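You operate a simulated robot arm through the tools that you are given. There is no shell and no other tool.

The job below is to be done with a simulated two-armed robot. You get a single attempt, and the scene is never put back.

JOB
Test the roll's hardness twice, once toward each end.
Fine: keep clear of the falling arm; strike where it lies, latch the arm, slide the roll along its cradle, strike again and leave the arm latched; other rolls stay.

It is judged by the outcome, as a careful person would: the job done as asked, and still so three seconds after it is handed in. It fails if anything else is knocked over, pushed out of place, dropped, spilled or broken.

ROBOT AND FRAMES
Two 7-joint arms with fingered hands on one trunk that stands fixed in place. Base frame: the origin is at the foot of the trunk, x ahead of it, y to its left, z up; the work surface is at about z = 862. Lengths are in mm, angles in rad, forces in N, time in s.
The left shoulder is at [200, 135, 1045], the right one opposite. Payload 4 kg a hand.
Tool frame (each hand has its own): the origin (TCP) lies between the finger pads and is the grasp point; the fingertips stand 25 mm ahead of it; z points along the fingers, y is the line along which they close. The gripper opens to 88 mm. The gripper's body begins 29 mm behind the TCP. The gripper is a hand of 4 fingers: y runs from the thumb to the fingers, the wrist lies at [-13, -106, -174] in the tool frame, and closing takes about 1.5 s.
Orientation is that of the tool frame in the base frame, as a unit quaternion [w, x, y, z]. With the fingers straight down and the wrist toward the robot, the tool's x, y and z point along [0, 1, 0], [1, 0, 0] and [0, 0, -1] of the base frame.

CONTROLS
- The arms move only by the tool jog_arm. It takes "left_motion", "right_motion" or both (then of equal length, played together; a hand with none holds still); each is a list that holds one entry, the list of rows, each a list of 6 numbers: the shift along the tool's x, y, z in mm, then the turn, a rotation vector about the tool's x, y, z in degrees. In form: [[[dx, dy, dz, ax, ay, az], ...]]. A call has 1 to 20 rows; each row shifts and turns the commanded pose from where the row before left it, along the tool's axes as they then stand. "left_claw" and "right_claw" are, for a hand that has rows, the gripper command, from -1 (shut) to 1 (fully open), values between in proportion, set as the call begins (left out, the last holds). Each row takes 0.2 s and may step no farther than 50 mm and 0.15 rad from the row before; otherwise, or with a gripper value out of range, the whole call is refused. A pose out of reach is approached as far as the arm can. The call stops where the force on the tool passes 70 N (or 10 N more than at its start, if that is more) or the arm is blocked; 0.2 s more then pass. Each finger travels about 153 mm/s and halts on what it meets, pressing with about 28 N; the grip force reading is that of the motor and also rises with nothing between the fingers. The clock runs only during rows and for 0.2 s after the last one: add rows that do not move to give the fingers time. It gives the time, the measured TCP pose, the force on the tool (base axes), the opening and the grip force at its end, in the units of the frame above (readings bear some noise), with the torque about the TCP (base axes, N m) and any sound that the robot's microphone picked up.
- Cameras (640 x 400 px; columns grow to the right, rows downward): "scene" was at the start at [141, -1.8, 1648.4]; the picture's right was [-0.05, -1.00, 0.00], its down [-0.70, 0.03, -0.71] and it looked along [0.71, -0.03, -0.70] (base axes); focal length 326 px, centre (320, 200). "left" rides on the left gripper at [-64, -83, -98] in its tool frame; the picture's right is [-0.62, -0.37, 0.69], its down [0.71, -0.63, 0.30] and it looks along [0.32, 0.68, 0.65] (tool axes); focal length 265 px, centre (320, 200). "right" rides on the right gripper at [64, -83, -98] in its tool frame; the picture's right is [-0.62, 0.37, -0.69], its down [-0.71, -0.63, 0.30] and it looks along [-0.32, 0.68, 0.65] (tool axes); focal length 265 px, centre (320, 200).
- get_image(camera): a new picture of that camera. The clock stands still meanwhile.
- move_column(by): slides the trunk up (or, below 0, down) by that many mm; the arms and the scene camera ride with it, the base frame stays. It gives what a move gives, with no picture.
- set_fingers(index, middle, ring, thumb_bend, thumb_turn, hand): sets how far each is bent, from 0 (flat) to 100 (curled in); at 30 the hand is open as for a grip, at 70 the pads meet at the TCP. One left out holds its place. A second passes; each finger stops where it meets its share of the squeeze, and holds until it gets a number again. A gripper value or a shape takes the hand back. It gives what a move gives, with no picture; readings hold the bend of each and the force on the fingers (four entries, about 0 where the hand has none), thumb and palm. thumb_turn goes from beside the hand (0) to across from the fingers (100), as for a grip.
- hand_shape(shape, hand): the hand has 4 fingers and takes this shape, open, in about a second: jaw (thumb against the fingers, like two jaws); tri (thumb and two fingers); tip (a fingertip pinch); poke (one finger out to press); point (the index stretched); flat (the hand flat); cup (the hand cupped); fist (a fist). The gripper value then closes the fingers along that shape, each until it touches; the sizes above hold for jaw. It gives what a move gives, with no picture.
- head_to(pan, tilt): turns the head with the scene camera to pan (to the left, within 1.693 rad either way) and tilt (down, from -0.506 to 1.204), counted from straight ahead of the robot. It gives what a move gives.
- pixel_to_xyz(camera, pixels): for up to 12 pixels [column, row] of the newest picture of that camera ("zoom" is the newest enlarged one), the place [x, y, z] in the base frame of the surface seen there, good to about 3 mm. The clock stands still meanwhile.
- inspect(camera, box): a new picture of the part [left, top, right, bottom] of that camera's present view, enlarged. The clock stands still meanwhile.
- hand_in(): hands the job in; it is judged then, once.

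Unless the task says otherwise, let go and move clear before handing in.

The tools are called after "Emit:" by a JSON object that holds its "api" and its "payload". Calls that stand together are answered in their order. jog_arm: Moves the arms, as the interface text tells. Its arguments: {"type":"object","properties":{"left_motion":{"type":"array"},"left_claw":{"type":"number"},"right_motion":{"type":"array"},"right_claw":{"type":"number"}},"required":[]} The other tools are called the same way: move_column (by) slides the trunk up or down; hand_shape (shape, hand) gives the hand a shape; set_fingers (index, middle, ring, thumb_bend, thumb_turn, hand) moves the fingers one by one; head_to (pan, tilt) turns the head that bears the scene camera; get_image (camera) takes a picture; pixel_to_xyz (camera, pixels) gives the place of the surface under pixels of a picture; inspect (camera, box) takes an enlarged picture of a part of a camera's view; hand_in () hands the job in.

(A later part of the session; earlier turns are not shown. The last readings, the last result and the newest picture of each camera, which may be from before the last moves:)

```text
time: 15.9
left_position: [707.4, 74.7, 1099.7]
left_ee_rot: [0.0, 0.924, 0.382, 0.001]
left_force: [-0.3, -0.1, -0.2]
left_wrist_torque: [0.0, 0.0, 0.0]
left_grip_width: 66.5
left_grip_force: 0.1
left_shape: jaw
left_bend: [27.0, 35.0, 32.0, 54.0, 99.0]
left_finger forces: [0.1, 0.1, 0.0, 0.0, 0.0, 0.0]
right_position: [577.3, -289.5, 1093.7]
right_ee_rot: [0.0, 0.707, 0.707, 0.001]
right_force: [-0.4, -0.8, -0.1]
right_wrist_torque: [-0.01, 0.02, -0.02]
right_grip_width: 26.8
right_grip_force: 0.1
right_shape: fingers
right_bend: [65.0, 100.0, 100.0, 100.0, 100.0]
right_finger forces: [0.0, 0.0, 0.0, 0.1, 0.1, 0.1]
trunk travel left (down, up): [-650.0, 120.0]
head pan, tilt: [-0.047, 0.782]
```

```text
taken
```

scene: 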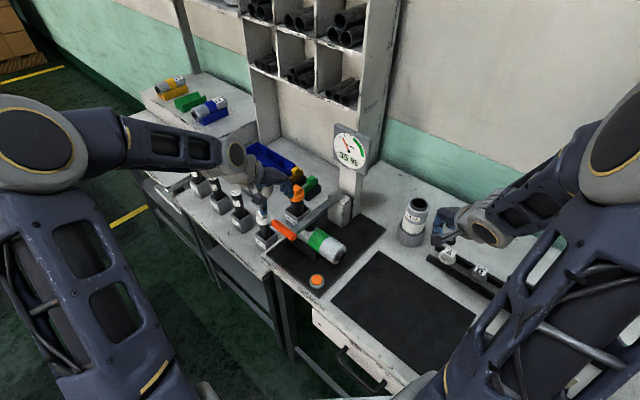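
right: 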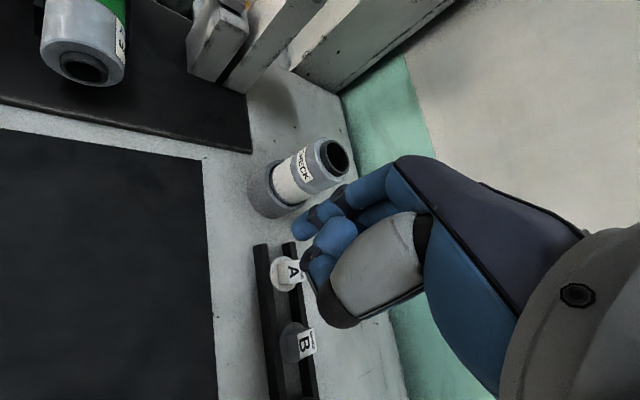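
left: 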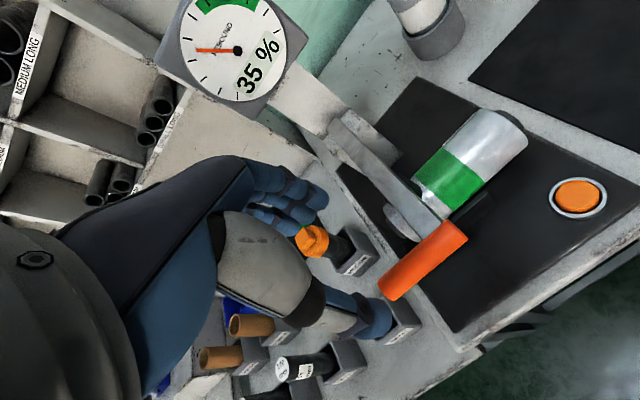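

The left hand is above the handle. I'll check fingertip and thumb places and the handle place from this view before descending.

Emit:
{"api": "pixel_to_xyz", "payload": {"camera": "left", "pixels": [[378, 322], [370, 310], [318, 197], [302, 214], [290, 228], [440, 245], [400, 275], [462, 235], [390, 290], [412, 225], [400, 232], [520, 140]]}}

Emit:
{"api": "inspect", "payload": {"camera": "left", "box": [230, 130, 490, 360]}}

```text
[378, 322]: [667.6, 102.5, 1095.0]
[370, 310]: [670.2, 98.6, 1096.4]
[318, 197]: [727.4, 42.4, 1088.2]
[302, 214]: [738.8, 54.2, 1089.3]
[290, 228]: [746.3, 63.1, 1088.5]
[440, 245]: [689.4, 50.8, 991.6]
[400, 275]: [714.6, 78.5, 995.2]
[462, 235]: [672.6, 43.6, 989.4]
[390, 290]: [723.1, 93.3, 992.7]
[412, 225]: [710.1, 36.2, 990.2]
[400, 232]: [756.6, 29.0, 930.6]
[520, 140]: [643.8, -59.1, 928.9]
```

```text
1.74 times, centred on (360, 245) of left
```

zoom: 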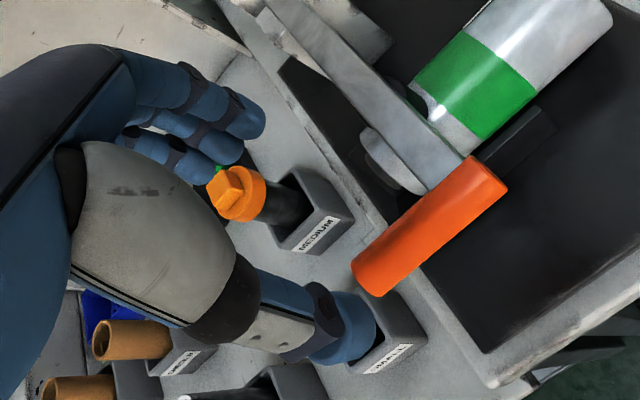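

Fingers are on the post side (t≈-487) and thumb on the front side (t≈-400), straddling the handle at t≈-448 with clearance from the arm and roll. I'll descend most of the way and look.

Emit:
{"api": "jog_arm", "payload": {"left_motion": [[[-3, 0, 40, 0, 0, 0], [0, 0, 30, 0, 0, 0], [0, 0, 20, 0, 0, 0], [0, 0, 15, 0, 0, 0], [0, 0, 0, 0, 0, 0]]]}}

Emit:
{"api": "inspect", "payload": {"camera": "left", "box": [230, 130, 490, 360]}}

Emit:
{"api": "inspect", "payload": {"camera": "scene", "box": [230, 150, 370, 290]}}

```text
time: 17.1
left_position: [703.8, 69.3, 994.7]
left_ee_rot: [0.0, 0.924, 0.383, 0.0]
left_force: [0.1, -0.3, -0.1]
left_wrist_torque: [-0.02, 0.03, 0.03]
left_grip_width: 66.3
left_grip_force: 0.0
left_shape: jaw
left_bend: [27.0, 35.0, 32.0, 54.0, 99.0]
left_finger forces: [0.1, 0.0, 0.0, 0.0, 0.0, 0.0]
right_position: [579.0, -289.2, 1093.9]
right_ee_rot: [0.0, 0.707, 0.707, 0.0]
right_force: [-0.2, 0.1, 0.0]
right_wrist_torque: [0.0, 0.0, 0.0]
right_grip_width: 26.6
right_grip_force: 0.2
right_shape: fingers
right_bend: [65.0, 100.0, 100.0, 100.0, 100.0]
right_finger forces: [0.1, 0.1, 0.1, 0.0, 0.0, 0.1]
trunk travel left (down, up): [-650.0, 120.0]
head pan, tilt: [-0.047, 0.782]
```

```text
1.74 times, centred on (360, 245) of left
```

zoom: 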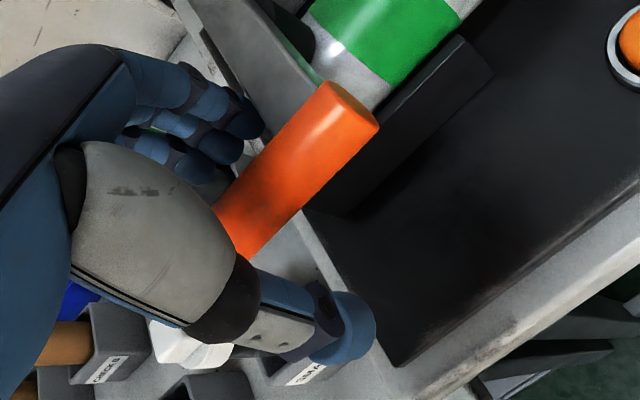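

```text
2.86 times, centred on (300, 220) of scene
```

zoom: 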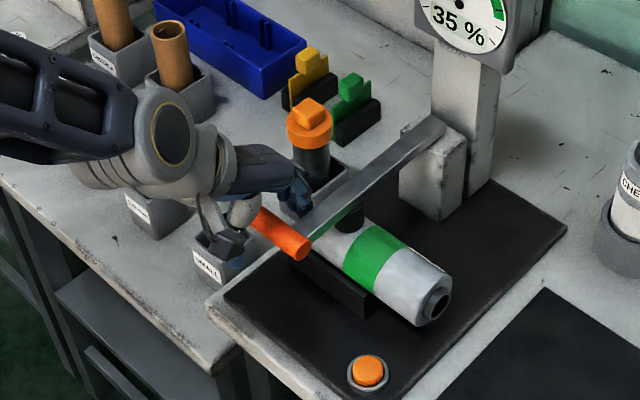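

The handle passes between the thumb and fingers. I'll go down the last 16 mm and close on the handle.

Emit:
{"api": "jog_arm", "payload": {"left_motion": [[[0, 0, 10, 0, 0, 0], [0, 0, 7, 0, 0, 0], [0, 0, 0, 0, 0, 0]]]}}

Emit:
{"api": "jog_arm", "payload": {"left_motion": [[[0, 0, 0, 0, 0, 0], [0, 0, 0, 0, 0, 0], [0, 0, 0, 0, 0, 0], [0, 0, 0, 0, 0, 0], [0, 0, 0, 0, 0, 0], [0, 0, 0, 0, 0, 0], [0, 0, 0, 0, 0, 0], [0, 0, 0, 0, 0, 0], [0, 0, 0, 0, 0, 0]]], "left_claw": -1}}

Emit:
{"api": "inspect", "payload": {"camera": "left", "box": [230, 130, 490, 360]}}

Emit:
{"api": "inspect", "payload": {"camera": "scene", "box": [230, 150, 370, 290]}}

```text
time: 17.9
left_position: [703.7, 71.6, 977.8]
left_ee_rot: [0.0, 0.924, 0.383, 0.0]
left_force: [-0.3, -0.6, -0.2]
left_wrist_torque: [0.01, -0.01, -0.01]
left_grip_width: 66.4
left_grip_force: 0.0
left_shape: jaw
left_bend: [27.0, 35.0, 32.0, 54.0, 99.0]
left_finger forces: [0.0, 0.1, 0.0, 0.0, 0.1, 0.1]
right_position: [578.5, -288.7, 1093.9]
right_ee_rot: [0.001, 0.707, 0.707, 0.0]
right_force: [-0.3, -0.9, 0.1]
right_wrist_torque: [-0.03, -0.02, -0.01]
right_grip_width: 26.2
right_grip_force: 0.1
right_shape: fingers
right_bend: [65.0, 100.0, 100.0, 100.0, 100.0]
right_finger forces: [0.0, 0.0, 0.1, 0.0, 0.1, 0.0]
trunk travel left (down, up): [-650.0, 120.0]
head pan, tilt: [-0.047, 0.782]
```

```text
time: 19.9
left_position: [703.9, 73.4, 978.5]
left_ee_rot: [0.0, 0.924, 0.382, 0.0]
left_force: [-4.2, 3.3, -1.0]
left_wrist_torque: [-0.02, -0.01, -0.11]
left_grip_width: 4.0
left_grip_force: 28.1
left_shape: jaw
left_bend: [74.0, 71.0, 71.0, 75.0, 100.0]
left_finger forces: [3.8, 2.2, 2.5, 0.0, 15.1, 0.0]
right_position: [578.1, -290.6, 1094.2]
right_ee_rot: [0.0, 0.707, 0.707, 0.0]
right_force: [-0.2, -0.1, -0.9]
right_wrist_torque: [-0.01, 0.0, 0.0]
right_grip_width: 26.8
right_grip_force: 0.0
right_shape: fingers
right_bend: [65.0, 100.0, 100.0, 100.0, 100.0]
right_finger forces: [0.0, 0.0, 0.0, 0.1, 0.1, 0.0]
trunk travel left (down, up): [-650.0, 120.0]
head pan, tilt: [-0.047, 0.782]
```

```text
1.74 times, centred on (360, 245) of left
```

zoom: 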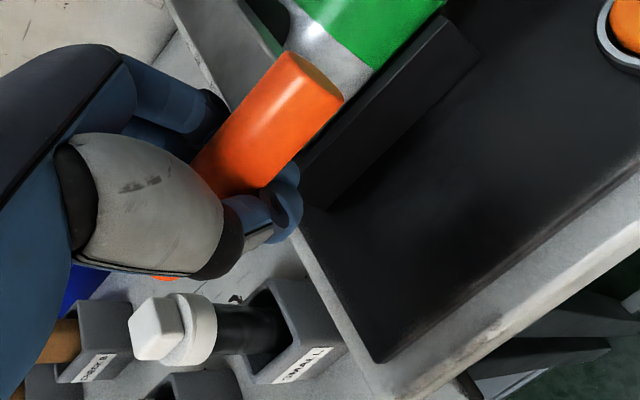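

```text
2.86 times, centred on (300, 220) of scene
```

zoom: 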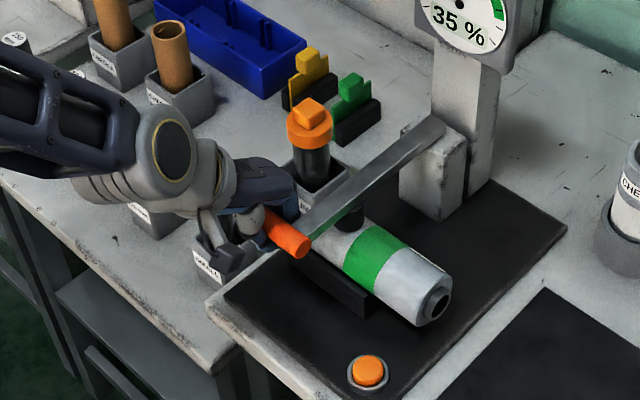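

The fingers have curled around and under the handle (bends ~72, fingertips nearly meeting below it). I'll lift along the arm's arc, first 20° of it, and check that the handle follows.

Emit:
{"api": "jog_arm", "payload": {"left_motion": [[[0, 0.5, -14.2, 0, 0, 0], [0, 1.48, -14.13, 0, 0, 0], [0, 2.47, -13.99, 0, 0, 0], [0, 3.44, -13.78, 0, 0, 0], [0, 4.39, -13.51, 0, 0, 0]]]}}

Emit:
{"api": "inspect", "payload": {"camera": "scene", "box": [230, 130, 370, 290]}}

Emit:
{"api": "get_image", "payload": {"camera": "left"}}

```text
time: 21.1
left_position: [712.4, 62.8, 1048.2]
left_ee_rot: [0.001, 0.924, 0.383, 0.001]
left_force: [-2.3, -0.3, -0.3]
left_wrist_torque: [0.01, 0.07, -0.11]
left_grip_width: 4.1
left_grip_force: 27.8
left_shape: jaw
left_bend: [74.0, 71.0, 70.0, 76.0, 100.0]
left_finger forces: [1.2, 0.3, 3.4, 0.0, 5.7, 0.0]
right_position: [578.3, -291.1, 1093.5]
right_ee_rot: [0.0, 0.707, 0.707, 0.001]
right_force: [-0.2, -0.4, 0.3]
right_wrist_torque: [0.01, -0.05, 0.01]
right_grip_width: 26.7
right_grip_force: 0.0
right_shape: fingers
right_bend: [65.0, 100.0, 100.0, 100.0, 100.0]
right_finger forces: [0.1, 0.0, 0.0, 0.0, 0.0, 0.1]
trunk travel left (down, up): [-650.0, 120.0]
head pan, tilt: [-0.047, 0.782]
```

```text
2.50 times, centred on (300, 210) of scene
```

zoom: 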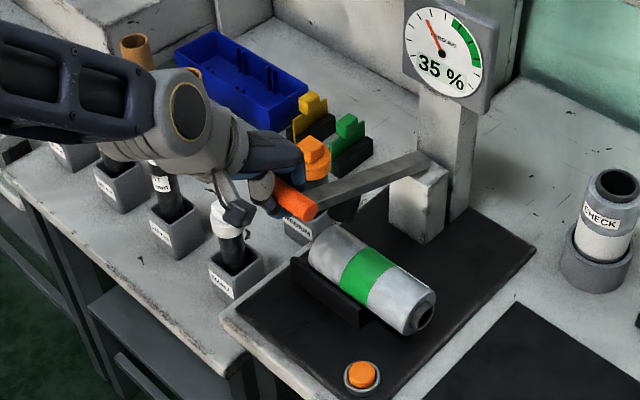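

```text
taken
```

left: 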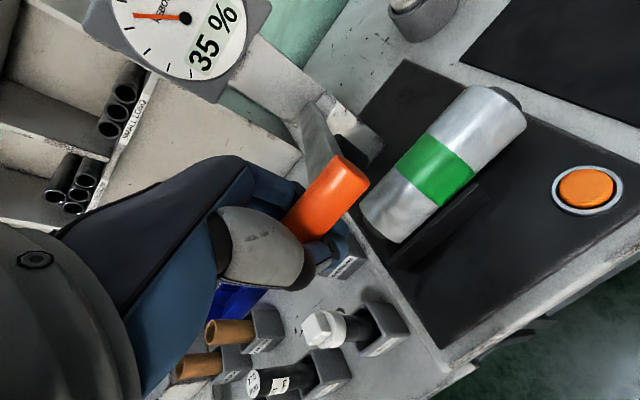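

The arm follows the hand with low force and the roll has stayed in place. Continuing along the arc to about 60°.

Emit:
{"api": "jog_arm", "payload": {"left_motion": [[[0, 5.32, -13.17, 0, 0, 0], [0, 6.23, -12.77, 0, 0, 0], [0, 7.1, -12.3, 0, 0, 0], [0, 7.94, -11.78, 0, 0, 0], [0, 8.75, -11.19, 0, 0, 0], [0, 9.5, -10.56, 0, 0, 0], [0, 10.22, -9.87, 0, 0, 0], [0, 10.88, -9.13, 0, 0, 0], [0, 11.49, -8.35, 0, 0, 0], [0, 12.04, -7.53, 0, 0, 0]]]}}

Emit:
{"api": "inspect", "payload": {"camera": "scene", "box": [250, 110, 390, 270]}}

Emit:
{"api": "get_image", "payload": {"camera": "left"}}

```text
time: 23.3
left_position: [776.2, -1.1, 1153.1]
left_ee_rot: [-0.001, 0.924, 0.382, -0.002]
left_force: [4.5, -6.0, -17.7]
left_wrist_torque: [0.14, 0.45, -0.11]
left_grip_width: 3.4
left_grip_force: 28.2
left_shape: jaw
left_bend: [74.0, 71.0, 70.0, 77.0, 100.0]
left_finger forces: [5.1, 2.3, 8.7, 0.0, 0.6, 0.1]
right_position: [578.4, -290.8, 1094.3]
right_ee_rot: [-0.001, 0.707, 0.707, 0.0]
right_force: [0.4, 0.1, -1.0]
right_wrist_torque: [-0.01, 0.02, 0.04]
right_grip_width: 26.5
right_grip_force: 0.1
right_shape: fingers
right_bend: [65.0, 100.0, 100.0, 100.0, 100.0]
right_finger forces: [0.0, 0.0, 0.1, 0.1, 0.1, 0.0]
trunk travel left (down, up): [-650.0, 120.0]
head pan, tilt: [-0.047, 0.782]
```

```text
2.50 times, centred on (320, 190) of scene
```

zoom: 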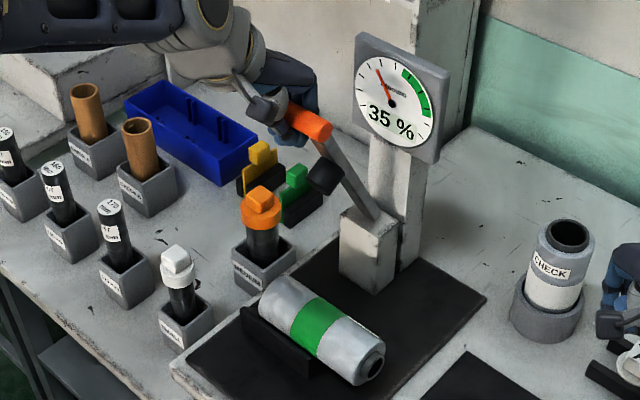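

```text
taken
```

left: 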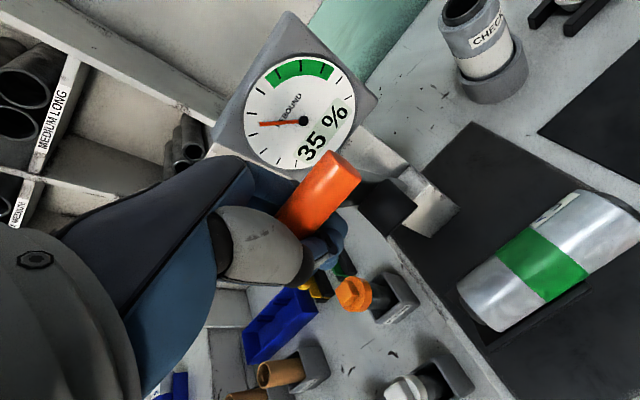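

The arm is near the top; the force of −18 N in z shows my arc is slightly too high there, so I'll flatten the last steps and move until the latch clicks.

Emit:
{"api": "jog_arm", "payload": {"left_motion": [[[0, 9, 0, 0, 0, 0], [0, 8, -2, 0, 0, 0], [0, 6, -2, 0, 0, 0]]]}}

Emit:
{"api": "inspect", "payload": {"camera": "scene", "box": [250, 110, 390, 270]}}

```text
time: 24.1
left_position: [793.3, -16.6, 1156.6]
left_ee_rot: [0.0, 0.923, 0.384, 0.0]
left_force: [-0.9, 0.0, 0.3]
left_wrist_torque: [0.01, -0.01, -0.04]
left_grip_width: 3.2
left_grip_force: 28.1
left_shape: jaw
left_bend: [74.0, 71.0, 70.0, 77.0, 100.0]
left_finger forces: [0.1, 0.0, 0.3, 0.1, 0.8, 0.1]
right_position: [577.8, -289.9, 1094.7]
right_ee_rot: [0.0, 0.708, 0.707, 0.001]
right_force: [-0.2, 0.3, 1.0]
right_wrist_torque: [-0.01, 0.01, 0.03]
right_grip_width: 26.9
right_grip_force: 0.0
right_shape: fingers
right_bend: [65.0, 100.0, 100.0, 100.0, 100.0]
right_finger forces: [0.0, 0.0, 0.1, 0.0, 0.0, 0.0]
trunk travel left (down, up): [-650.0, 120.0]
head pan, tilt: [-0.047, 0.782]
```

```text
2.50 times, centred on (320, 190) of scene
```

zoom: 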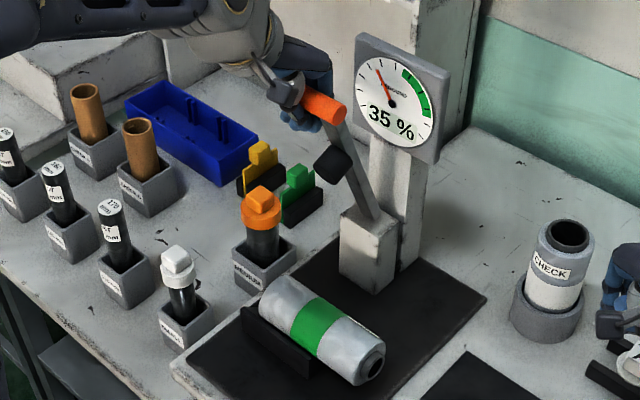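

No click yet and forces are near zero; I'll keep raising in small steps along the arc.

Emit:
{"api": "jog_arm", "payload": {"left_motion": [[[0, 4, -3, 0, 0, 0], [0, 4, -2, 0, 0, 0], [0, 4, -2, 0, 0, 0]]]}}

Emit:
{"api": "inspect", "payload": {"camera": "scene", "box": [250, 110, 390, 270]}}

```text
time: 24.9
left_position: [802.1, -24.4, 1164.6]
left_ee_rot: [-0.001, 0.924, 0.383, 0.0]
left_force: [-0.8, -2.9, -7.1]
left_wrist_torque: [-0.01, 0.13, -0.09]
left_grip_width: 3.5
left_grip_force: 28.1
left_shape: jaw
left_bend: [74.0, 71.0, 70.0, 77.0, 100.0]
left_finger forces: [0.0, 0.0, 4.5, 0.0, 1.6, 0.0]
right_position: [577.4, -290.2, 1093.4]
right_ee_rot: [0.0, 0.707, 0.708, 0.0]
right_force: [0.1, 0.1, -0.4]
right_wrist_torque: [0.0, 0.02, -0.02]
right_grip_width: 26.8
right_grip_force: 0.1
right_shape: fingers
right_bend: [65.0, 100.0, 100.0, 100.0, 100.0]
right_finger forces: [0.0, 0.0, 0.0, 0.0, 0.0, 0.0]
trunk travel left (down, up): [-650.0, 120.0]
head pan, tilt: [-0.047, 0.782]
```

```text
2.50 times, centred on (320, 190) of scene
```

zoom: 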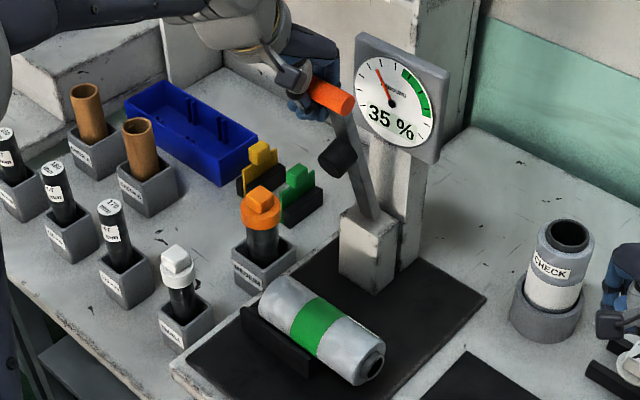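

No click yet though the arm is about where it first stood; I'll go a little further against the latch, watching force.

Emit:
{"api": "jog_arm", "payload": {"left_motion": [[[0, 4, -1.5, 0, 0, 0], [0, 4, -1.5, 0, 0, 0], [0, 4, -1, 0, 0, 0]]]}}

Emit:
{"api": "inspect", "payload": {"camera": "scene", "box": [250, 110, 390, 270]}}

```text
time: 25.7
left_position: [808.9, -29.7, 1167.7]
left_ee_rot: [-0.003, 0.923, 0.384, -0.003]
left_force: [-22.6, 19.2, -12.1]
left_wrist_torque: [-0.25, -0.29, -0.02]
left_grip_width: 5.8
left_grip_force: 27.7
left_shape: jaw
left_bend: [74.0, 71.0, 70.0, 77.0, 100.0]
left_finger forces: [0.1, 0.1, 0.0, 0.0, 32.2, 0.1]
right_position: [577.3, -290.1, 1095.0]
right_ee_rot: [0.0, 0.707, 0.707, 0.0]
right_force: [-0.5, 0.4, -0.1]
right_wrist_torque: [0.0, -0.01, -0.01]
right_grip_width: 26.8
right_grip_force: 0.1
right_shape: fingers
right_bend: [65.0, 100.0, 100.0, 100.0, 100.0]
right_finger forces: [0.1, 0.0, 0.0, 0.0, 0.0, 0.0]
trunk travel left (down, up): [-650.0, 120.0]
head pan, tilt: [-0.047, 0.782]
```

```text
2.50 times, centred on (320, 190) of scene
```

zoom: 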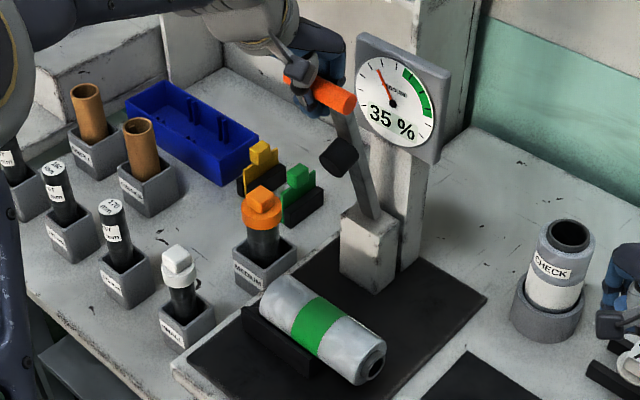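

The thumb now pushes with ~30 N against a stop but no click was reported. I'll push a touch more, then ease back while still holding to test whether the latch carries the arm.

Emit:
{"api": "jog_arm", "payload": {"left_motion": [[[0, 2, 0, 0, 0, 0], [0, 2, 0, 0, 0, 0], [0, 0, 0, 0, 0, 0]]]}}

```text
time: 26.5
left_position: [811.5, -32.1, 1167.5]
left_ee_rot: [-0.004, 0.924, 0.383, -0.002]
left_force: [-30.9, 33.4, -11.3]
left_wrist_torque: [-0.37, -0.37, -0.06]
left_grip_width: 7.9
left_grip_force: 28.0
left_shape: jaw
left_bend: [74.0, 71.0, 70.0, 77.0, 100.0]
left_finger forces: [0.0, 0.0, 0.0, 0.1, 46.4, 0.0]
right_position: [576.6, -289.5, 1095.4]
right_ee_rot: [0.001, 0.707, 0.708, 0.0]
right_force: [0.3, 0.3, 0.1]
right_wrist_torque: [0.03, 0.0, -0.01]
right_grip_width: 26.6
right_grip_force: 0.1
right_shape: fingers
right_bend: [65.0, 100.0, 100.0, 100.0, 100.0]
right_finger forces: [0.0, 0.0, 0.0, 0.0, 0.0, 0.0]
trunk travel left (down, up): [-650.0, 120.0]
head pan, tilt: [-0.047, 0.782]
```

It's a firm stop (45 N). Now easing back along the arc while still gripping, to see whether the arm stays by itself.

Emit:
{"api": "jog_arm", "payload": {"left_motion": [[[0, -6, 1, 0, 0, 0], [0, -6, 2, 0, 0, 0], [0, -5, 2, 0, 0, 0], [0, 0, 0, 0, 0, 0]]]}}

Emit:
{"api": "inspect", "payload": {"camera": "scene", "box": [250, 110, 390, 270]}}

```text
time: 27.5
left_position: [799.3, -25.4, 1166.0]
left_ee_rot: [0.001, 0.924, 0.382, 0.001]
left_force: [0.9, 0.3, -1.7]
left_wrist_torque: [0.01, -0.06, -0.11]
left_grip_width: 3.6
left_grip_force: 28.4
left_shape: jaw
left_bend: [74.0, 72.0, 70.0, 76.0, 100.0]
left_finger forces: [0.0, 0.4, 2.5, 0.0, 3.8, 0.0]
right_position: [577.5, -290.0, 1093.9]
right_ee_rot: [0.0, 0.707, 0.707, 0.0]
right_force: [0.0, -0.1, -0.1]
right_wrist_torque: [-0.02, 0.0, 0.01]
right_grip_width: 26.9
right_grip_force: 0.1
right_shape: fingers
right_bend: [65.0, 100.0, 100.0, 100.0, 100.0]
right_finger forces: [0.0, 0.0, 0.0, 0.1, 0.0, 0.1]
trunk travel left (down, up): [-650.0, 120.0]
head pan, tilt: [-0.047, 0.782]
```

```text
2.50 times, centred on (320, 190) of scene
```

zoom: 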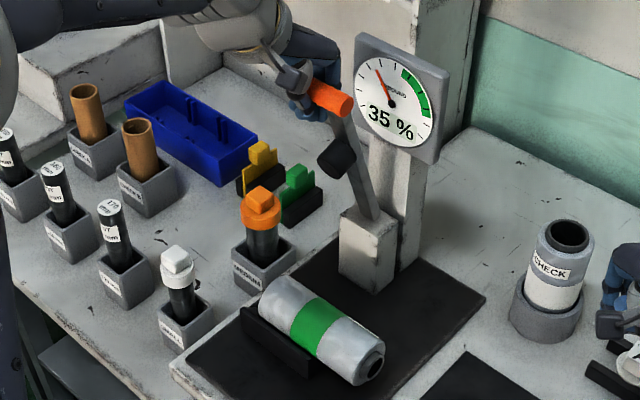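

The arm came back a few mm with little load. I'll ease back another ~10 mm to see if it catches.

Emit:
{"api": "jog_arm", "payload": {"left_motion": [[[0, -4, 2, 0, 0, 0], [0, -4, 2, 0, 0, 0], [0, -4, 2, 0, 0, 0], [0, 0, 0, 0, 0, 0]]]}}

Emit:
{"api": "inspect", "payload": {"camera": "scene", "box": [250, 110, 390, 270]}}

```text
time: 28.5
left_position: [794.2, -19.4, 1162.5]
left_ee_rot: [0.005, 0.923, 0.384, 0.003]
left_force: [29.1, -28.2, 17.2]
left_wrist_torque: [0.18, 0.18, -0.02]
left_grip_width: 5.5
left_grip_force: 28.2
left_shape: jaw
left_bend: [75.0, 72.0, 72.0, 77.0, 100.0]
left_finger forces: [21.7, 15.1, 4.3, 0.0, 0.1, 0.1]
right_position: [578.2, -292.2, 1093.0]
right_ee_rot: [0.0, 0.707, 0.707, 0.0]
right_force: [0.2, 0.4, 0.9]
right_wrist_torque: [-0.01, 0.0, -0.03]
right_grip_width: 26.5
right_grip_force: 0.1
right_shape: fingers
right_bend: [65.0, 100.0, 100.0, 100.0, 100.0]
right_finger forces: [0.1, 0.0, 0.1, 0.0, 0.1, 0.1]
trunk travel left (down, up): [-650.0, 120.0]
head pan, tilt: [-0.047, 0.782]
```

```text
2.50 times, centred on (320, 190) of scene
```

zoom: 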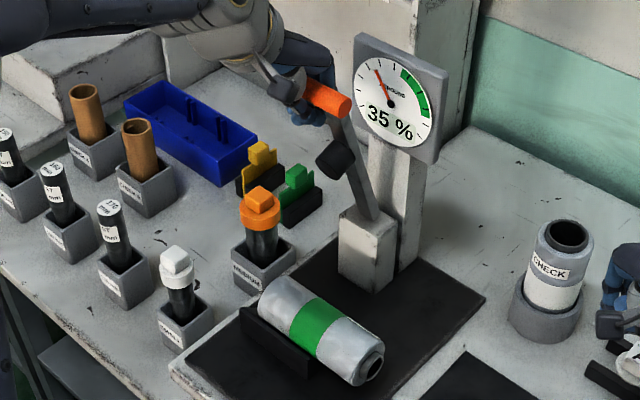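

Easing back met 40 N of resistance with the handle not moving: the arm is latched. I'll relieve that load, then open the hand.

Emit:
{"api": "jog_arm", "payload": {"left_motion": [[[0, 3, -2, 0, 0, 0], [0, 3, -2, 0, 0, 0], [0, 0, 0, 0, 0, 0]]]}}

Emit:
{"api": "jog_arm", "payload": {"left_motion": [[[0, 0, 0, 0, 0, 0], [0, 0, 0, 0, 0, 0], [0, 0, 0, 0, 0, 0], [0, 0, 0, 0, 0, 0], [0, 0, 0, 0, 0, 0], [0, 0, 0, 0, 0, 0], [0, 0, 0, 0, 0, 0]]], "left_claw": 0.5}}

Emit:
{"api": "inspect", "payload": {"camera": "scene", "box": [250, 110, 390, 270]}}

Emit:
{"api": "get_image", "payload": {"camera": "left"}}

```text
time: 29.3
left_position: [796.2, -18.8, 1163.8]
left_ee_rot: [0.0, 0.924, 0.383, -0.001]
left_force: [11.7, -15.9, 10.9]
left_wrist_torque: [0.08, 0.04, -0.16]
left_grip_width: 5.0
left_grip_force: 28.1
left_shape: jaw
left_bend: [74.0, 72.0, 72.0, 77.0, 100.0]
left_finger forces: [9.5, 7.3, 2.8, 0.1, 0.0, 0.0]
right_position: [577.3, -292.1, 1093.7]
right_ee_rot: [0.0, 0.707, 0.707, 0.0]
right_force: [0.6, -1.1, 0.2]
right_wrist_torque: [-0.01, 0.01, 0.01]
right_grip_width: 26.5
right_grip_force: 0.0
right_shape: fingers
right_bend: [65.0, 100.0, 100.0, 100.0, 100.0]
right_finger forces: [0.0, 0.0, 0.0, 0.0, 0.0, 0.0]
trunk travel left (down, up): [-650.0, 120.0]
head pan, tilt: [-0.047, 0.782]
```

```text
time: 30.9
left_position: [796.5, -19.2, 1163.2]
left_ee_rot: [0.0, 0.924, 0.383, -0.001]
left_force: [-0.4, 0.3, -0.4]
left_wrist_torque: [0.02, 0.01, 0.02]
left_grip_width: 65.8
left_grip_force: 0.1
left_shape: jaw
left_bend: [27.0, 36.0, 33.0, 54.0, 99.0]
left_finger forces: [0.0, 0.1, 0.1, 0.0, 0.1, 0.0]
right_position: [577.8, -290.0, 1094.2]
right_ee_rot: [0.001, 0.708, 0.707, 0.0]
right_force: [0.0, 0.1, -0.6]
right_wrist_torque: [-0.04, 0.01, -0.01]
right_grip_width: 26.5
right_grip_force: 0.1
right_shape: fingers
right_bend: [65.0, 100.0, 100.0, 100.0, 100.0]
right_finger forces: [0.0, 0.0, 0.0, 0.1, 0.1, 0.1]
trunk travel left (down, up): [-650.0, 120.0]
head pan, tilt: [-0.047, 0.782]
```

```text
2.50 times, centred on (320, 190) of scene
```

zoom: 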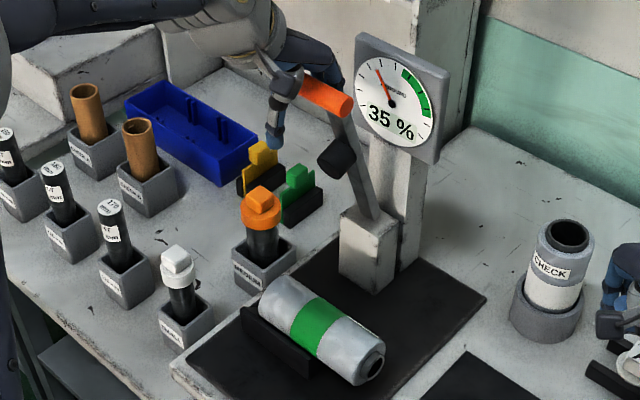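

```text
taken
```

left: 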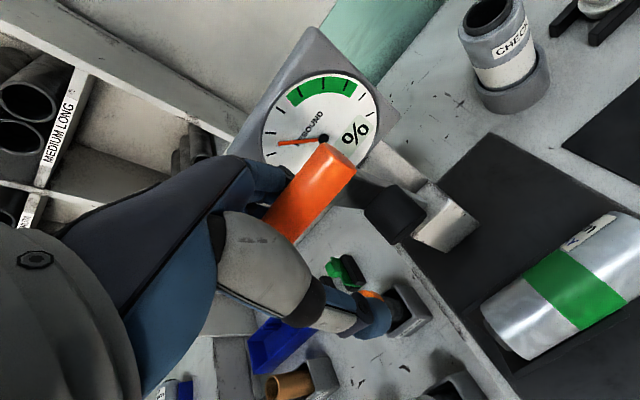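

The hand is open with no load, and the arm stays up at (325,95) of the zoom: it is latched. I'll withdraw the left hand straight up and then away to its own side.

Emit:
{"api": "jog_arm", "payload": {"left_motion": [[[0, 0, -20, 0, 0, 0], [0, 0, -30, 0, 0, 0], [0, 0, -30, 0, 0, 0], [0, -20, -20, 0, 0, 0], [0, -40, -10, 0, 0, 0], [0, -45, 0, 0, 0, 0], [0, -45, 0, 0, 0, 0], [0, -45, 0, 0, 0, 0], [0, -45, 0, 0, 0, 0], [0, -40, 0, 0, 0, 0], [0, 0, 0, 0, 0, 0]]]}}

Emit:
{"api": "get_image", "payload": {"camera": "scene"}}

Emit:
{"api": "inspect", "payload": {"camera": "scene", "box": [260, 120, 400, 300]}}

```text
time: 33.3
left_position: [597.5, 175.6, 1272.2]
left_ee_rot: [0.0, 0.924, 0.383, 0.0]
left_force: [0.7, 1.1, 0.4]
left_wrist_torque: [-0.01, -0.01, -0.01]
left_grip_width: 66.1
left_grip_force: 0.0
left_shape: jaw
left_bend: [27.0, 36.0, 33.0, 54.0, 99.0]
left_finger forces: [0.0, 0.0, 0.1, 0.1, 0.1, 0.0]
right_position: [577.6, -291.4, 1093.8]
right_ee_rot: [0.0, 0.707, 0.707, 0.0]
right_force: [0.1, -0.2, -0.1]
right_wrist_torque: [0.0, 0.03, 0.01]
right_grip_width: 26.5
right_grip_force: 0.0
right_shape: fingers
right_bend: [65.0, 100.0, 100.0, 100.0, 100.0]
right_finger forces: [0.0, 0.0, 0.1, 0.1, 0.0, 0.1]
trunk travel left (down, up): [-650.0, 120.0]
head pan, tilt: [-0.047, 0.782]
```

```text
taken
```

scene: 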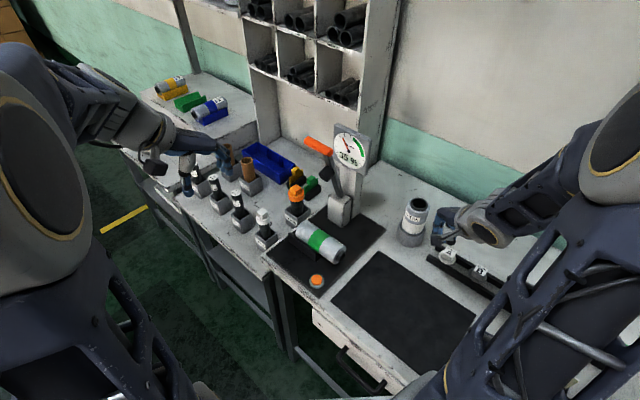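

```text
2.22 times, centred on (330, 210) of scene
```

zoom: 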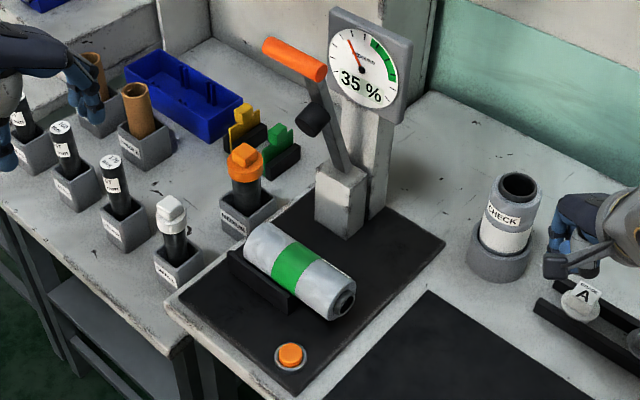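

The arm stands up latched with no hand on it, and the dial holds 35 %. I'll compare its place with the initial one and re-measure the roll before sliding it.

Emit:
{"api": "inspect", "payload": {"camera": "scene", "box": [290, 125, 380, 185]}}

Emit:
{"api": "pixel_to_xyz", "payload": {"camera": "zoom", "pixels": [[115, 105], [165, 135], [215, 165], [240, 180], [265, 260], [270, 310], [245, 320], [280, 330]]}}

Emit:
{"api": "inspect", "payload": {"camera": "scene", "box": [280, 205, 370, 300]}}

Emit:
{"api": "pixel_to_xyz", "payload": {"camera": "zoom", "pixels": [[246, 72], [290, 105], [330, 140], [395, 180], [200, 110], [240, 150], [285, 190], [340, 225], [388, 215], [405, 185], [370, 240], [390, 200]]}}

```text
6.67 times, centred on (335, 155) of scene
```

zoom: 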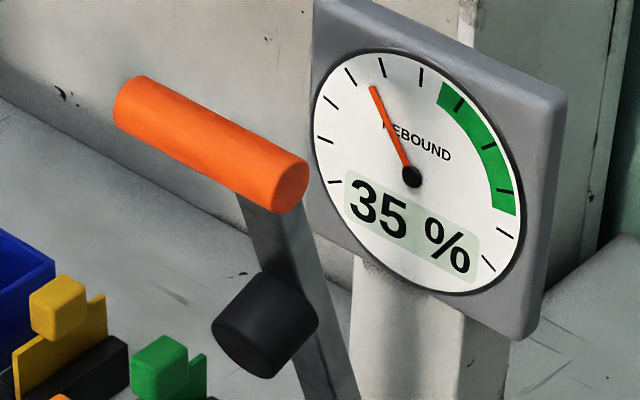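

```text
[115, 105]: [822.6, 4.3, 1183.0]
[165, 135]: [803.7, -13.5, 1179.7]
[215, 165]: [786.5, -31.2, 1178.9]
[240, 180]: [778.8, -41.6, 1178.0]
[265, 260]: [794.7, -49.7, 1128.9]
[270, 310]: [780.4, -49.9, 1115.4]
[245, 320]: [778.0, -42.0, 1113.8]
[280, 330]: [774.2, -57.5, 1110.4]
```

```text
4.21 times, centred on (325, 252) of scene
```

zoom: 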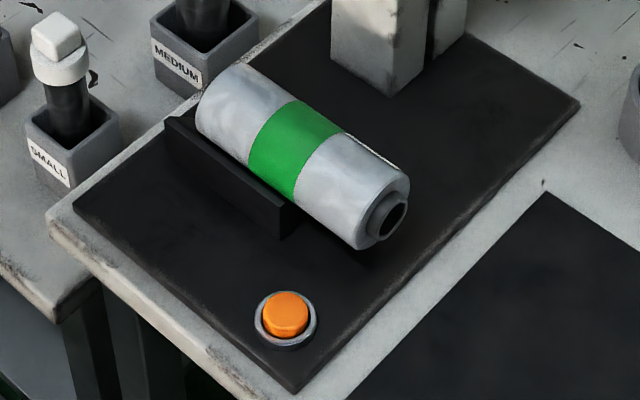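

```text
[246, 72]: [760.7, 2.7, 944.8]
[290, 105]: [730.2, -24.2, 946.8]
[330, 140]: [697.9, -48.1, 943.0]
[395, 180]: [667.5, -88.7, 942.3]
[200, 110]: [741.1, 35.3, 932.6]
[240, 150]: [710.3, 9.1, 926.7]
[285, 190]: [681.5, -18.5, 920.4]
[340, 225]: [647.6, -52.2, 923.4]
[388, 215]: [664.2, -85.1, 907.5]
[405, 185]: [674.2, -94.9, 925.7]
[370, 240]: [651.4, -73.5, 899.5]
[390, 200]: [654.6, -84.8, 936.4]
```

The latched arm stands within 9 mm of its first place and the roll has not moved (its near end face at s≈405, axis at t≈-530, z≈910). Next I'll form a two-finger pusher with the right hand and bring it behind the roll's near end to slide the roll along the cradle.

Emit:
{"api": "set_fingers", "payload": {"hand": "right", "index": 65, "middle": 65, "ring": 100, "thumb_bend": 100}}

Emit:
{"api": "jog_arm", "payload": {"right_motion": [[[42, 12, 8.5, 0, 0, 0], [42, 12, 8.5, 0, 0, 0], [42, 12, 8.5, 0, 0, 0], [42, 12, 8.5, 0, 0, 0], [0, 0, 0, 0, 0, -7.5], [0, 0, 0, 0, 0, -7.5], [0, 0, 0, 0, 0, -7.5], [0, 0, 0, 0, 0, -7.5], [0, 0, 0, 0, 0, -7.5], [0, 0, 0, 0, 0, -7.5], [0, 0, 0, 0, 0, 0]]]}}

Emit:
{"api": "get_image", "payload": {"camera": "right"}}

Emit:
{"api": "get_image", "payload": {"camera": "scene"}}

```text
time: 34.3
left_position: [598.6, 175.2, 1272.5]
left_ee_rot: [0.0, 0.924, 0.383, 0.0]
left_force: [0.1, 0.6, 0.5]
left_wrist_torque: [-0.01, -0.01, -0.01]
left_grip_width: 66.0
left_grip_force: 0.0
left_shape: jaw
left_bend: [27.0, 36.0, 33.0, 54.0, 99.0]
left_finger forces: [0.0, 0.0, 0.0, 0.0, 0.1, 0.0]
right_position: [577.0, -291.1, 1093.9]
right_ee_rot: [0.0, 0.707, 0.707, -0.001]
right_force: [0.0, 0.4, -0.1]
right_wrist_torque: [-0.03, 0.0, -0.01]
right_grip_width: 15.5
right_grip_force: 0.0
right_shape: fingers
right_bend: [40.0, 65.0, 100.0, 99.0, 100.0]
right_finger forces: [0.0, 0.0, 0.0, 0.1, 0.1, 0.0]
trunk travel left (down, up): [-650.0, 120.0]
head pan, tilt: [-0.047, 0.782]
```

```text
time: 36.7
left_position: [597.9, 177.1, 1272.1]
left_ee_rot: [0.0, 0.924, 0.383, 0.001]
left_force: [-0.3, 0.8, -0.5]
left_wrist_torque: [0.0, -0.01, 0.0]
left_grip_width: 65.9
left_grip_force: 0.1
left_shape: jaw
left_bend: [27.0, 36.0, 33.0, 54.0, 99.0]
left_finger forces: [0.0, 0.1, 0.0, 0.0, 0.0, 0.0]
right_position: [623.6, -123.2, 1062.2]
right_ee_rot: [0.001, 0.382, 0.924, -0.001]
right_force: [0.0, 0.7, 0.1]
right_wrist_torque: [-0.01, -0.01, 0.01]
right_grip_width: 14.7
right_grip_force: 0.2
right_shape: fingers
right_bend: [40.0, 65.0, 100.0, 99.0, 100.0]
right_finger forces: [0.0, 0.1, 0.0, 0.0, 0.1, 0.0]
trunk travel left (down, up): [-650.0, 120.0]
head pan, tilt: [-0.047, 0.782]
```

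```text
taken
```

right: 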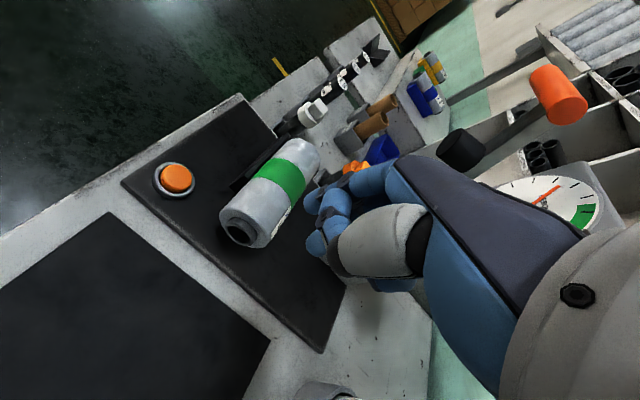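

```text
taken
```

scene: 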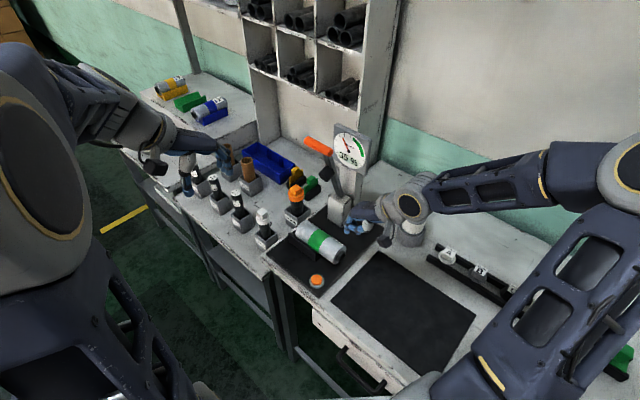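

The index reads 40 instead of 65. I'll inspect the fingers closely from both cameras before going down.

Emit:
{"api": "inspect", "payload": {"camera": "right", "box": [270, 140, 450, 310]}}

Emit:
{"api": "inspect", "payload": {"camera": "scene", "box": [320, 160, 450, 270]}}

```text
2.35 times, centred on (360, 225) of right
```

zoom: 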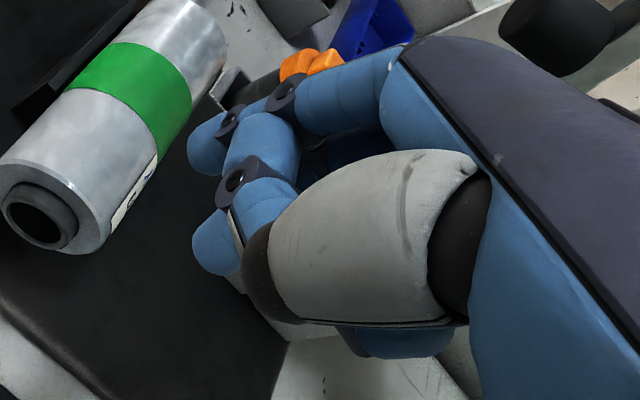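

```text
3.64 times, centred on (385, 215) of scene
```

zoom: 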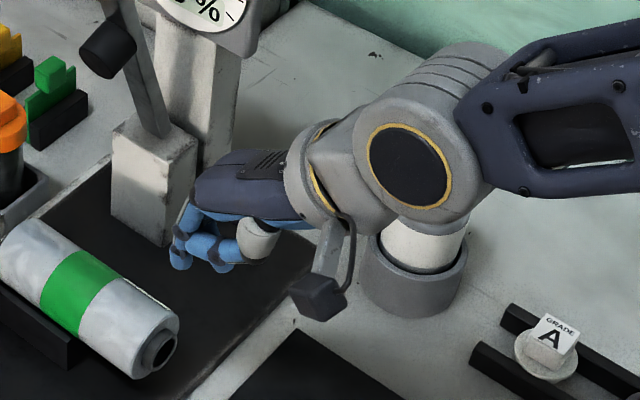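

The fingers seem tangled after the change, so I'll reset with the poke shape (index and middle both out side by side) while still high and clear.

Emit:
{"api": "hand_shape", "payload": {"hand": "right", "shape": "jaw"}}

Emit:
{"api": "hand_shape", "payload": {"hand": "right", "shape": "poke"}}

Emit:
{"api": "inspect", "payload": {"camera": "right", "box": [270, 140, 450, 310]}}

Emit:
{"api": "inspect", "payload": {"camera": "scene", "box": [320, 160, 450, 270]}}

```text
time: 37.6
left_position: [598.3, 176.1, 1272.2]
left_ee_rot: [0.0, 0.924, 0.382, 0.0]
left_force: [-0.1, -0.5, 0.0]
left_wrist_torque: [0.0, -0.01, -0.01]
left_grip_width: 65.7
left_grip_force: 0.0
left_shape: jaw
left_bend: [27.0, 36.0, 33.0, 54.0, 99.0]
left_finger forces: [0.1, 0.0, 0.0, 0.0, 0.1, 0.0]
right_position: [624.4, -122.9, 1062.4]
right_ee_rot: [0.001, 0.383, 0.924, 0.001]
right_force: [0.7, -0.1, 0.2]
right_wrist_torque: [-0.02, 0.02, 0.02]
right_grip_width: 87.7
right_grip_force: 0.1
right_shape: jaw
right_bend: [30.0, 30.0, 30.0, 30.0, 98.0]
right_finger forces: [0.0, 0.0, 0.0, 0.1, 0.1, 0.0]
trunk travel left (down, up): [-650.0, 120.0]
head pan, tilt: [-0.047, 0.782]
```

```text
time: 38.5
left_position: [598.7, 176.5, 1272.6]
left_ee_rot: [0.0, 0.924, 0.382, 0.0]
left_force: [-0.1, 0.4, -0.1]
left_wrist_torque: [0.0, 0.0, -0.03]
left_grip_width: 65.6
left_grip_force: 0.1
left_shape: jaw
left_bend: [27.0, 36.0, 33.0, 54.0, 99.0]
left_finger forces: [0.0, 0.1, 0.0, 0.0, 0.0, 0.1]
right_position: [623.7, -122.7, 1062.6]
right_ee_rot: [0.001, 0.384, 0.923, 0.001]
right_force: [0.5, -1.0, 0.0]
right_wrist_torque: [0.01, -0.03, 0.02]
right_grip_width: 0.0
right_grip_force: 0.0
right_shape: poke
right_bend: [70.0, 70.0, 99.0, 100.0, 100.0]
right_finger forces: [0.0, 0.0, 0.1, 0.0, 0.1, 0.1]
trunk travel left (down, up): [-650.0, 120.0]
head pan, tilt: [-0.047, 0.782]
```

```text
2.35 times, centred on (360, 225) of right
```

zoom: 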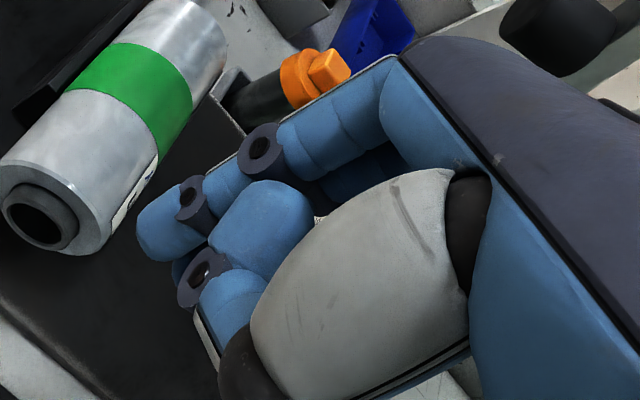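

```text
3.64 times, centred on (385, 215) of scene
```

zoom: 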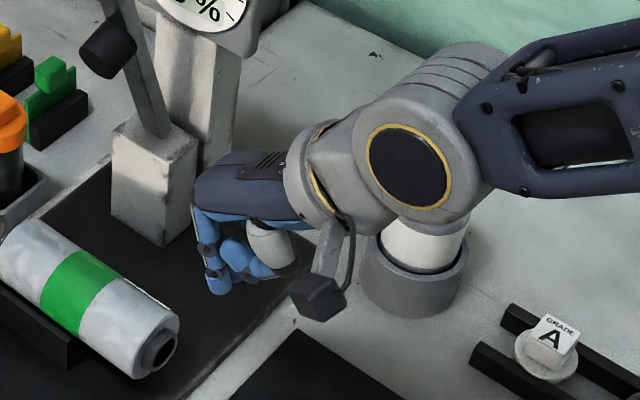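

The poke shape is clean again. I'll check where the forearm and wrist are so nothing on the right bench is touched when lowering, and measure the fingertip.

Emit:
{"api": "get_image", "payload": {"camera": "scene"}}

Emit:
{"api": "pixel_to_xyz", "payload": {"camera": "scene", "pixels": [[405, 200], [430, 195], [470, 195], [520, 195], [600, 180], [640, 190], [378, 235], [383, 238], [403, 243], [360, 205], [408, 235], [448, 256]]}}

Emit:
{"api": "get_image", "payload": {"camera": "right"}}

Emit:
{"api": "pixel_to_xyz", "payload": {"camera": "right", "pixels": [[328, 242], [335, 235], [345, 236], [343, 253], [238, 230], [250, 222], [262, 222], [232, 205], [285, 165], [300, 150]]}}

```text
taken
```

scene: 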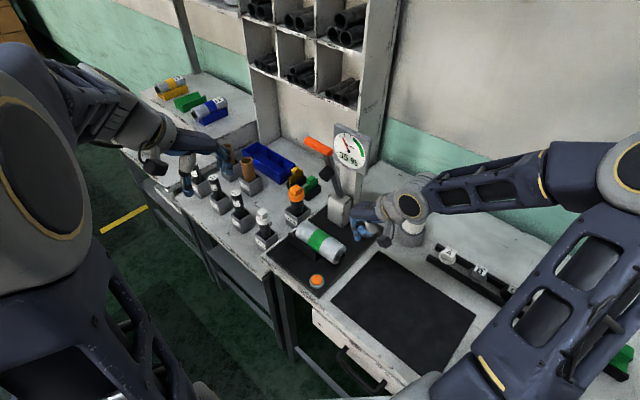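

```text
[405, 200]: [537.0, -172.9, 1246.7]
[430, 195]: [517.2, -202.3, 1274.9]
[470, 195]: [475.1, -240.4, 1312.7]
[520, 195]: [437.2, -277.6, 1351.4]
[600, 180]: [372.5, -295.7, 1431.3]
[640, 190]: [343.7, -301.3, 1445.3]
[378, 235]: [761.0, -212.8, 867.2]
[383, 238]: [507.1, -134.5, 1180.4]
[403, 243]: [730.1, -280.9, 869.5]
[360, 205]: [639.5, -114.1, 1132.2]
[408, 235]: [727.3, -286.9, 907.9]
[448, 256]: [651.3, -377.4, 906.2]
```

```text
taken
```

right: 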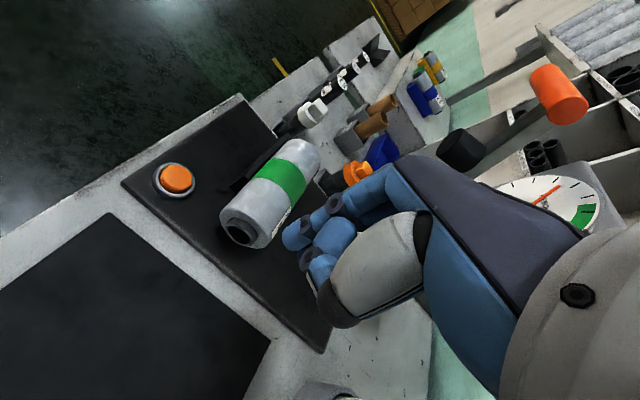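

```text
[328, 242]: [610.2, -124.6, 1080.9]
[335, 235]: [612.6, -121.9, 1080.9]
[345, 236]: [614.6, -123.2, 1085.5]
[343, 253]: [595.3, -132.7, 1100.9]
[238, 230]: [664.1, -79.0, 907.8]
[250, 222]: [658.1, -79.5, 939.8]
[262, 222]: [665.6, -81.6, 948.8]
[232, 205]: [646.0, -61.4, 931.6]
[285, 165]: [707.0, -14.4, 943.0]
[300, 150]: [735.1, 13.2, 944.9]
```

Emit:
{"api": "pixel_to_xyz", "payload": {"camera": "right", "pixels": [[288, 236], [292, 242], [298, 228], [305, 238], [310, 222], [302, 248], [312, 265]]}}

```text
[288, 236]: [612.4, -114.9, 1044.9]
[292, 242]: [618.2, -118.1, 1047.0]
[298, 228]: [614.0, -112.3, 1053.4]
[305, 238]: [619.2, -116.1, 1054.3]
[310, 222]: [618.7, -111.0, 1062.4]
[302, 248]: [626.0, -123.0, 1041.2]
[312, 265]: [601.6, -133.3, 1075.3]
```

With the poke shape the finger backs sit about 12 mm ahead of the TCP along +y, and the roll's core end is at s≈397 versus my hand front at about s≈381. I'll lower to core height (TCP z≈920) behind the roll.

Emit:
{"api": "jog_arm", "payload": {"right_motion": [[[-4.5, 0, 40, 0, 0, 0], [0, 0, 40, 0, 0, 0], [0, 0, 40, 0, 0, 0], [0, 0, 22, 0, 0, 0], [0, 0, 0, 0, 0, 0]]]}}

Emit:
{"api": "get_image", "payload": {"camera": "right"}}

Emit:
{"api": "inspect", "payload": {"camera": "scene", "box": [290, 190, 410, 300]}}

Emit:
{"api": "get_image", "payload": {"camera": "left"}}

```text
time: 39.7
left_position: [596.8, 177.1, 1272.3]
left_ee_rot: [0.0, 0.924, 0.383, 0.0]
left_force: [0.0, 0.0, -0.7]
left_wrist_torque: [0.0, 0.02, 0.03]
left_grip_width: 66.2
left_grip_force: 0.1
left_shape: jaw
left_bend: [27.0, 36.0, 33.0, 54.0, 99.0]
left_finger forces: [0.1, 0.0, 0.1, 0.0, 0.1, 0.1]
right_position: [626.1, -127.2, 922.4]
right_ee_rot: [0.0, 0.382, 0.924, -0.001]
right_force: [0.6, 0.8, 0.1]
right_wrist_torque: [0.01, 0.01, 0.01]
right_grip_width: 0.1
right_grip_force: 0.1
right_shape: poke
right_bend: [70.0, 70.0, 99.0, 100.0, 100.0]
right_finger forces: [0.0, 0.0, 0.0, 0.0, 0.0, 0.1]
trunk travel left (down, up): [-650.0, 120.0]
head pan, tilt: [-0.047, 0.782]
```

```text
taken
```

right: 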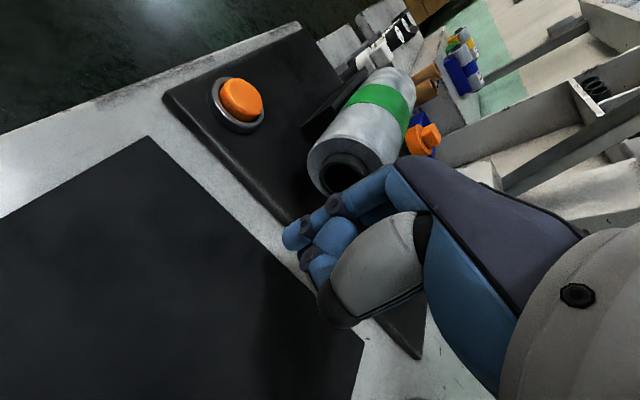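

```text
3.64 times, centred on (350, 245) of scene
```

zoom: 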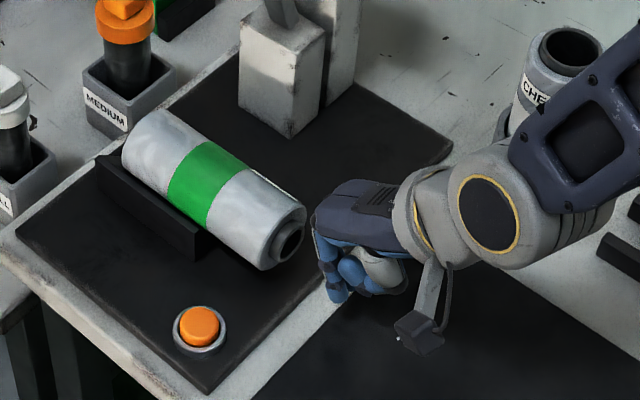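

```text
taken
```

left: 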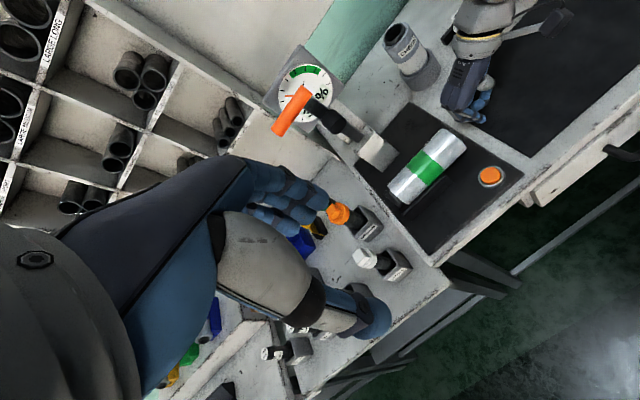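

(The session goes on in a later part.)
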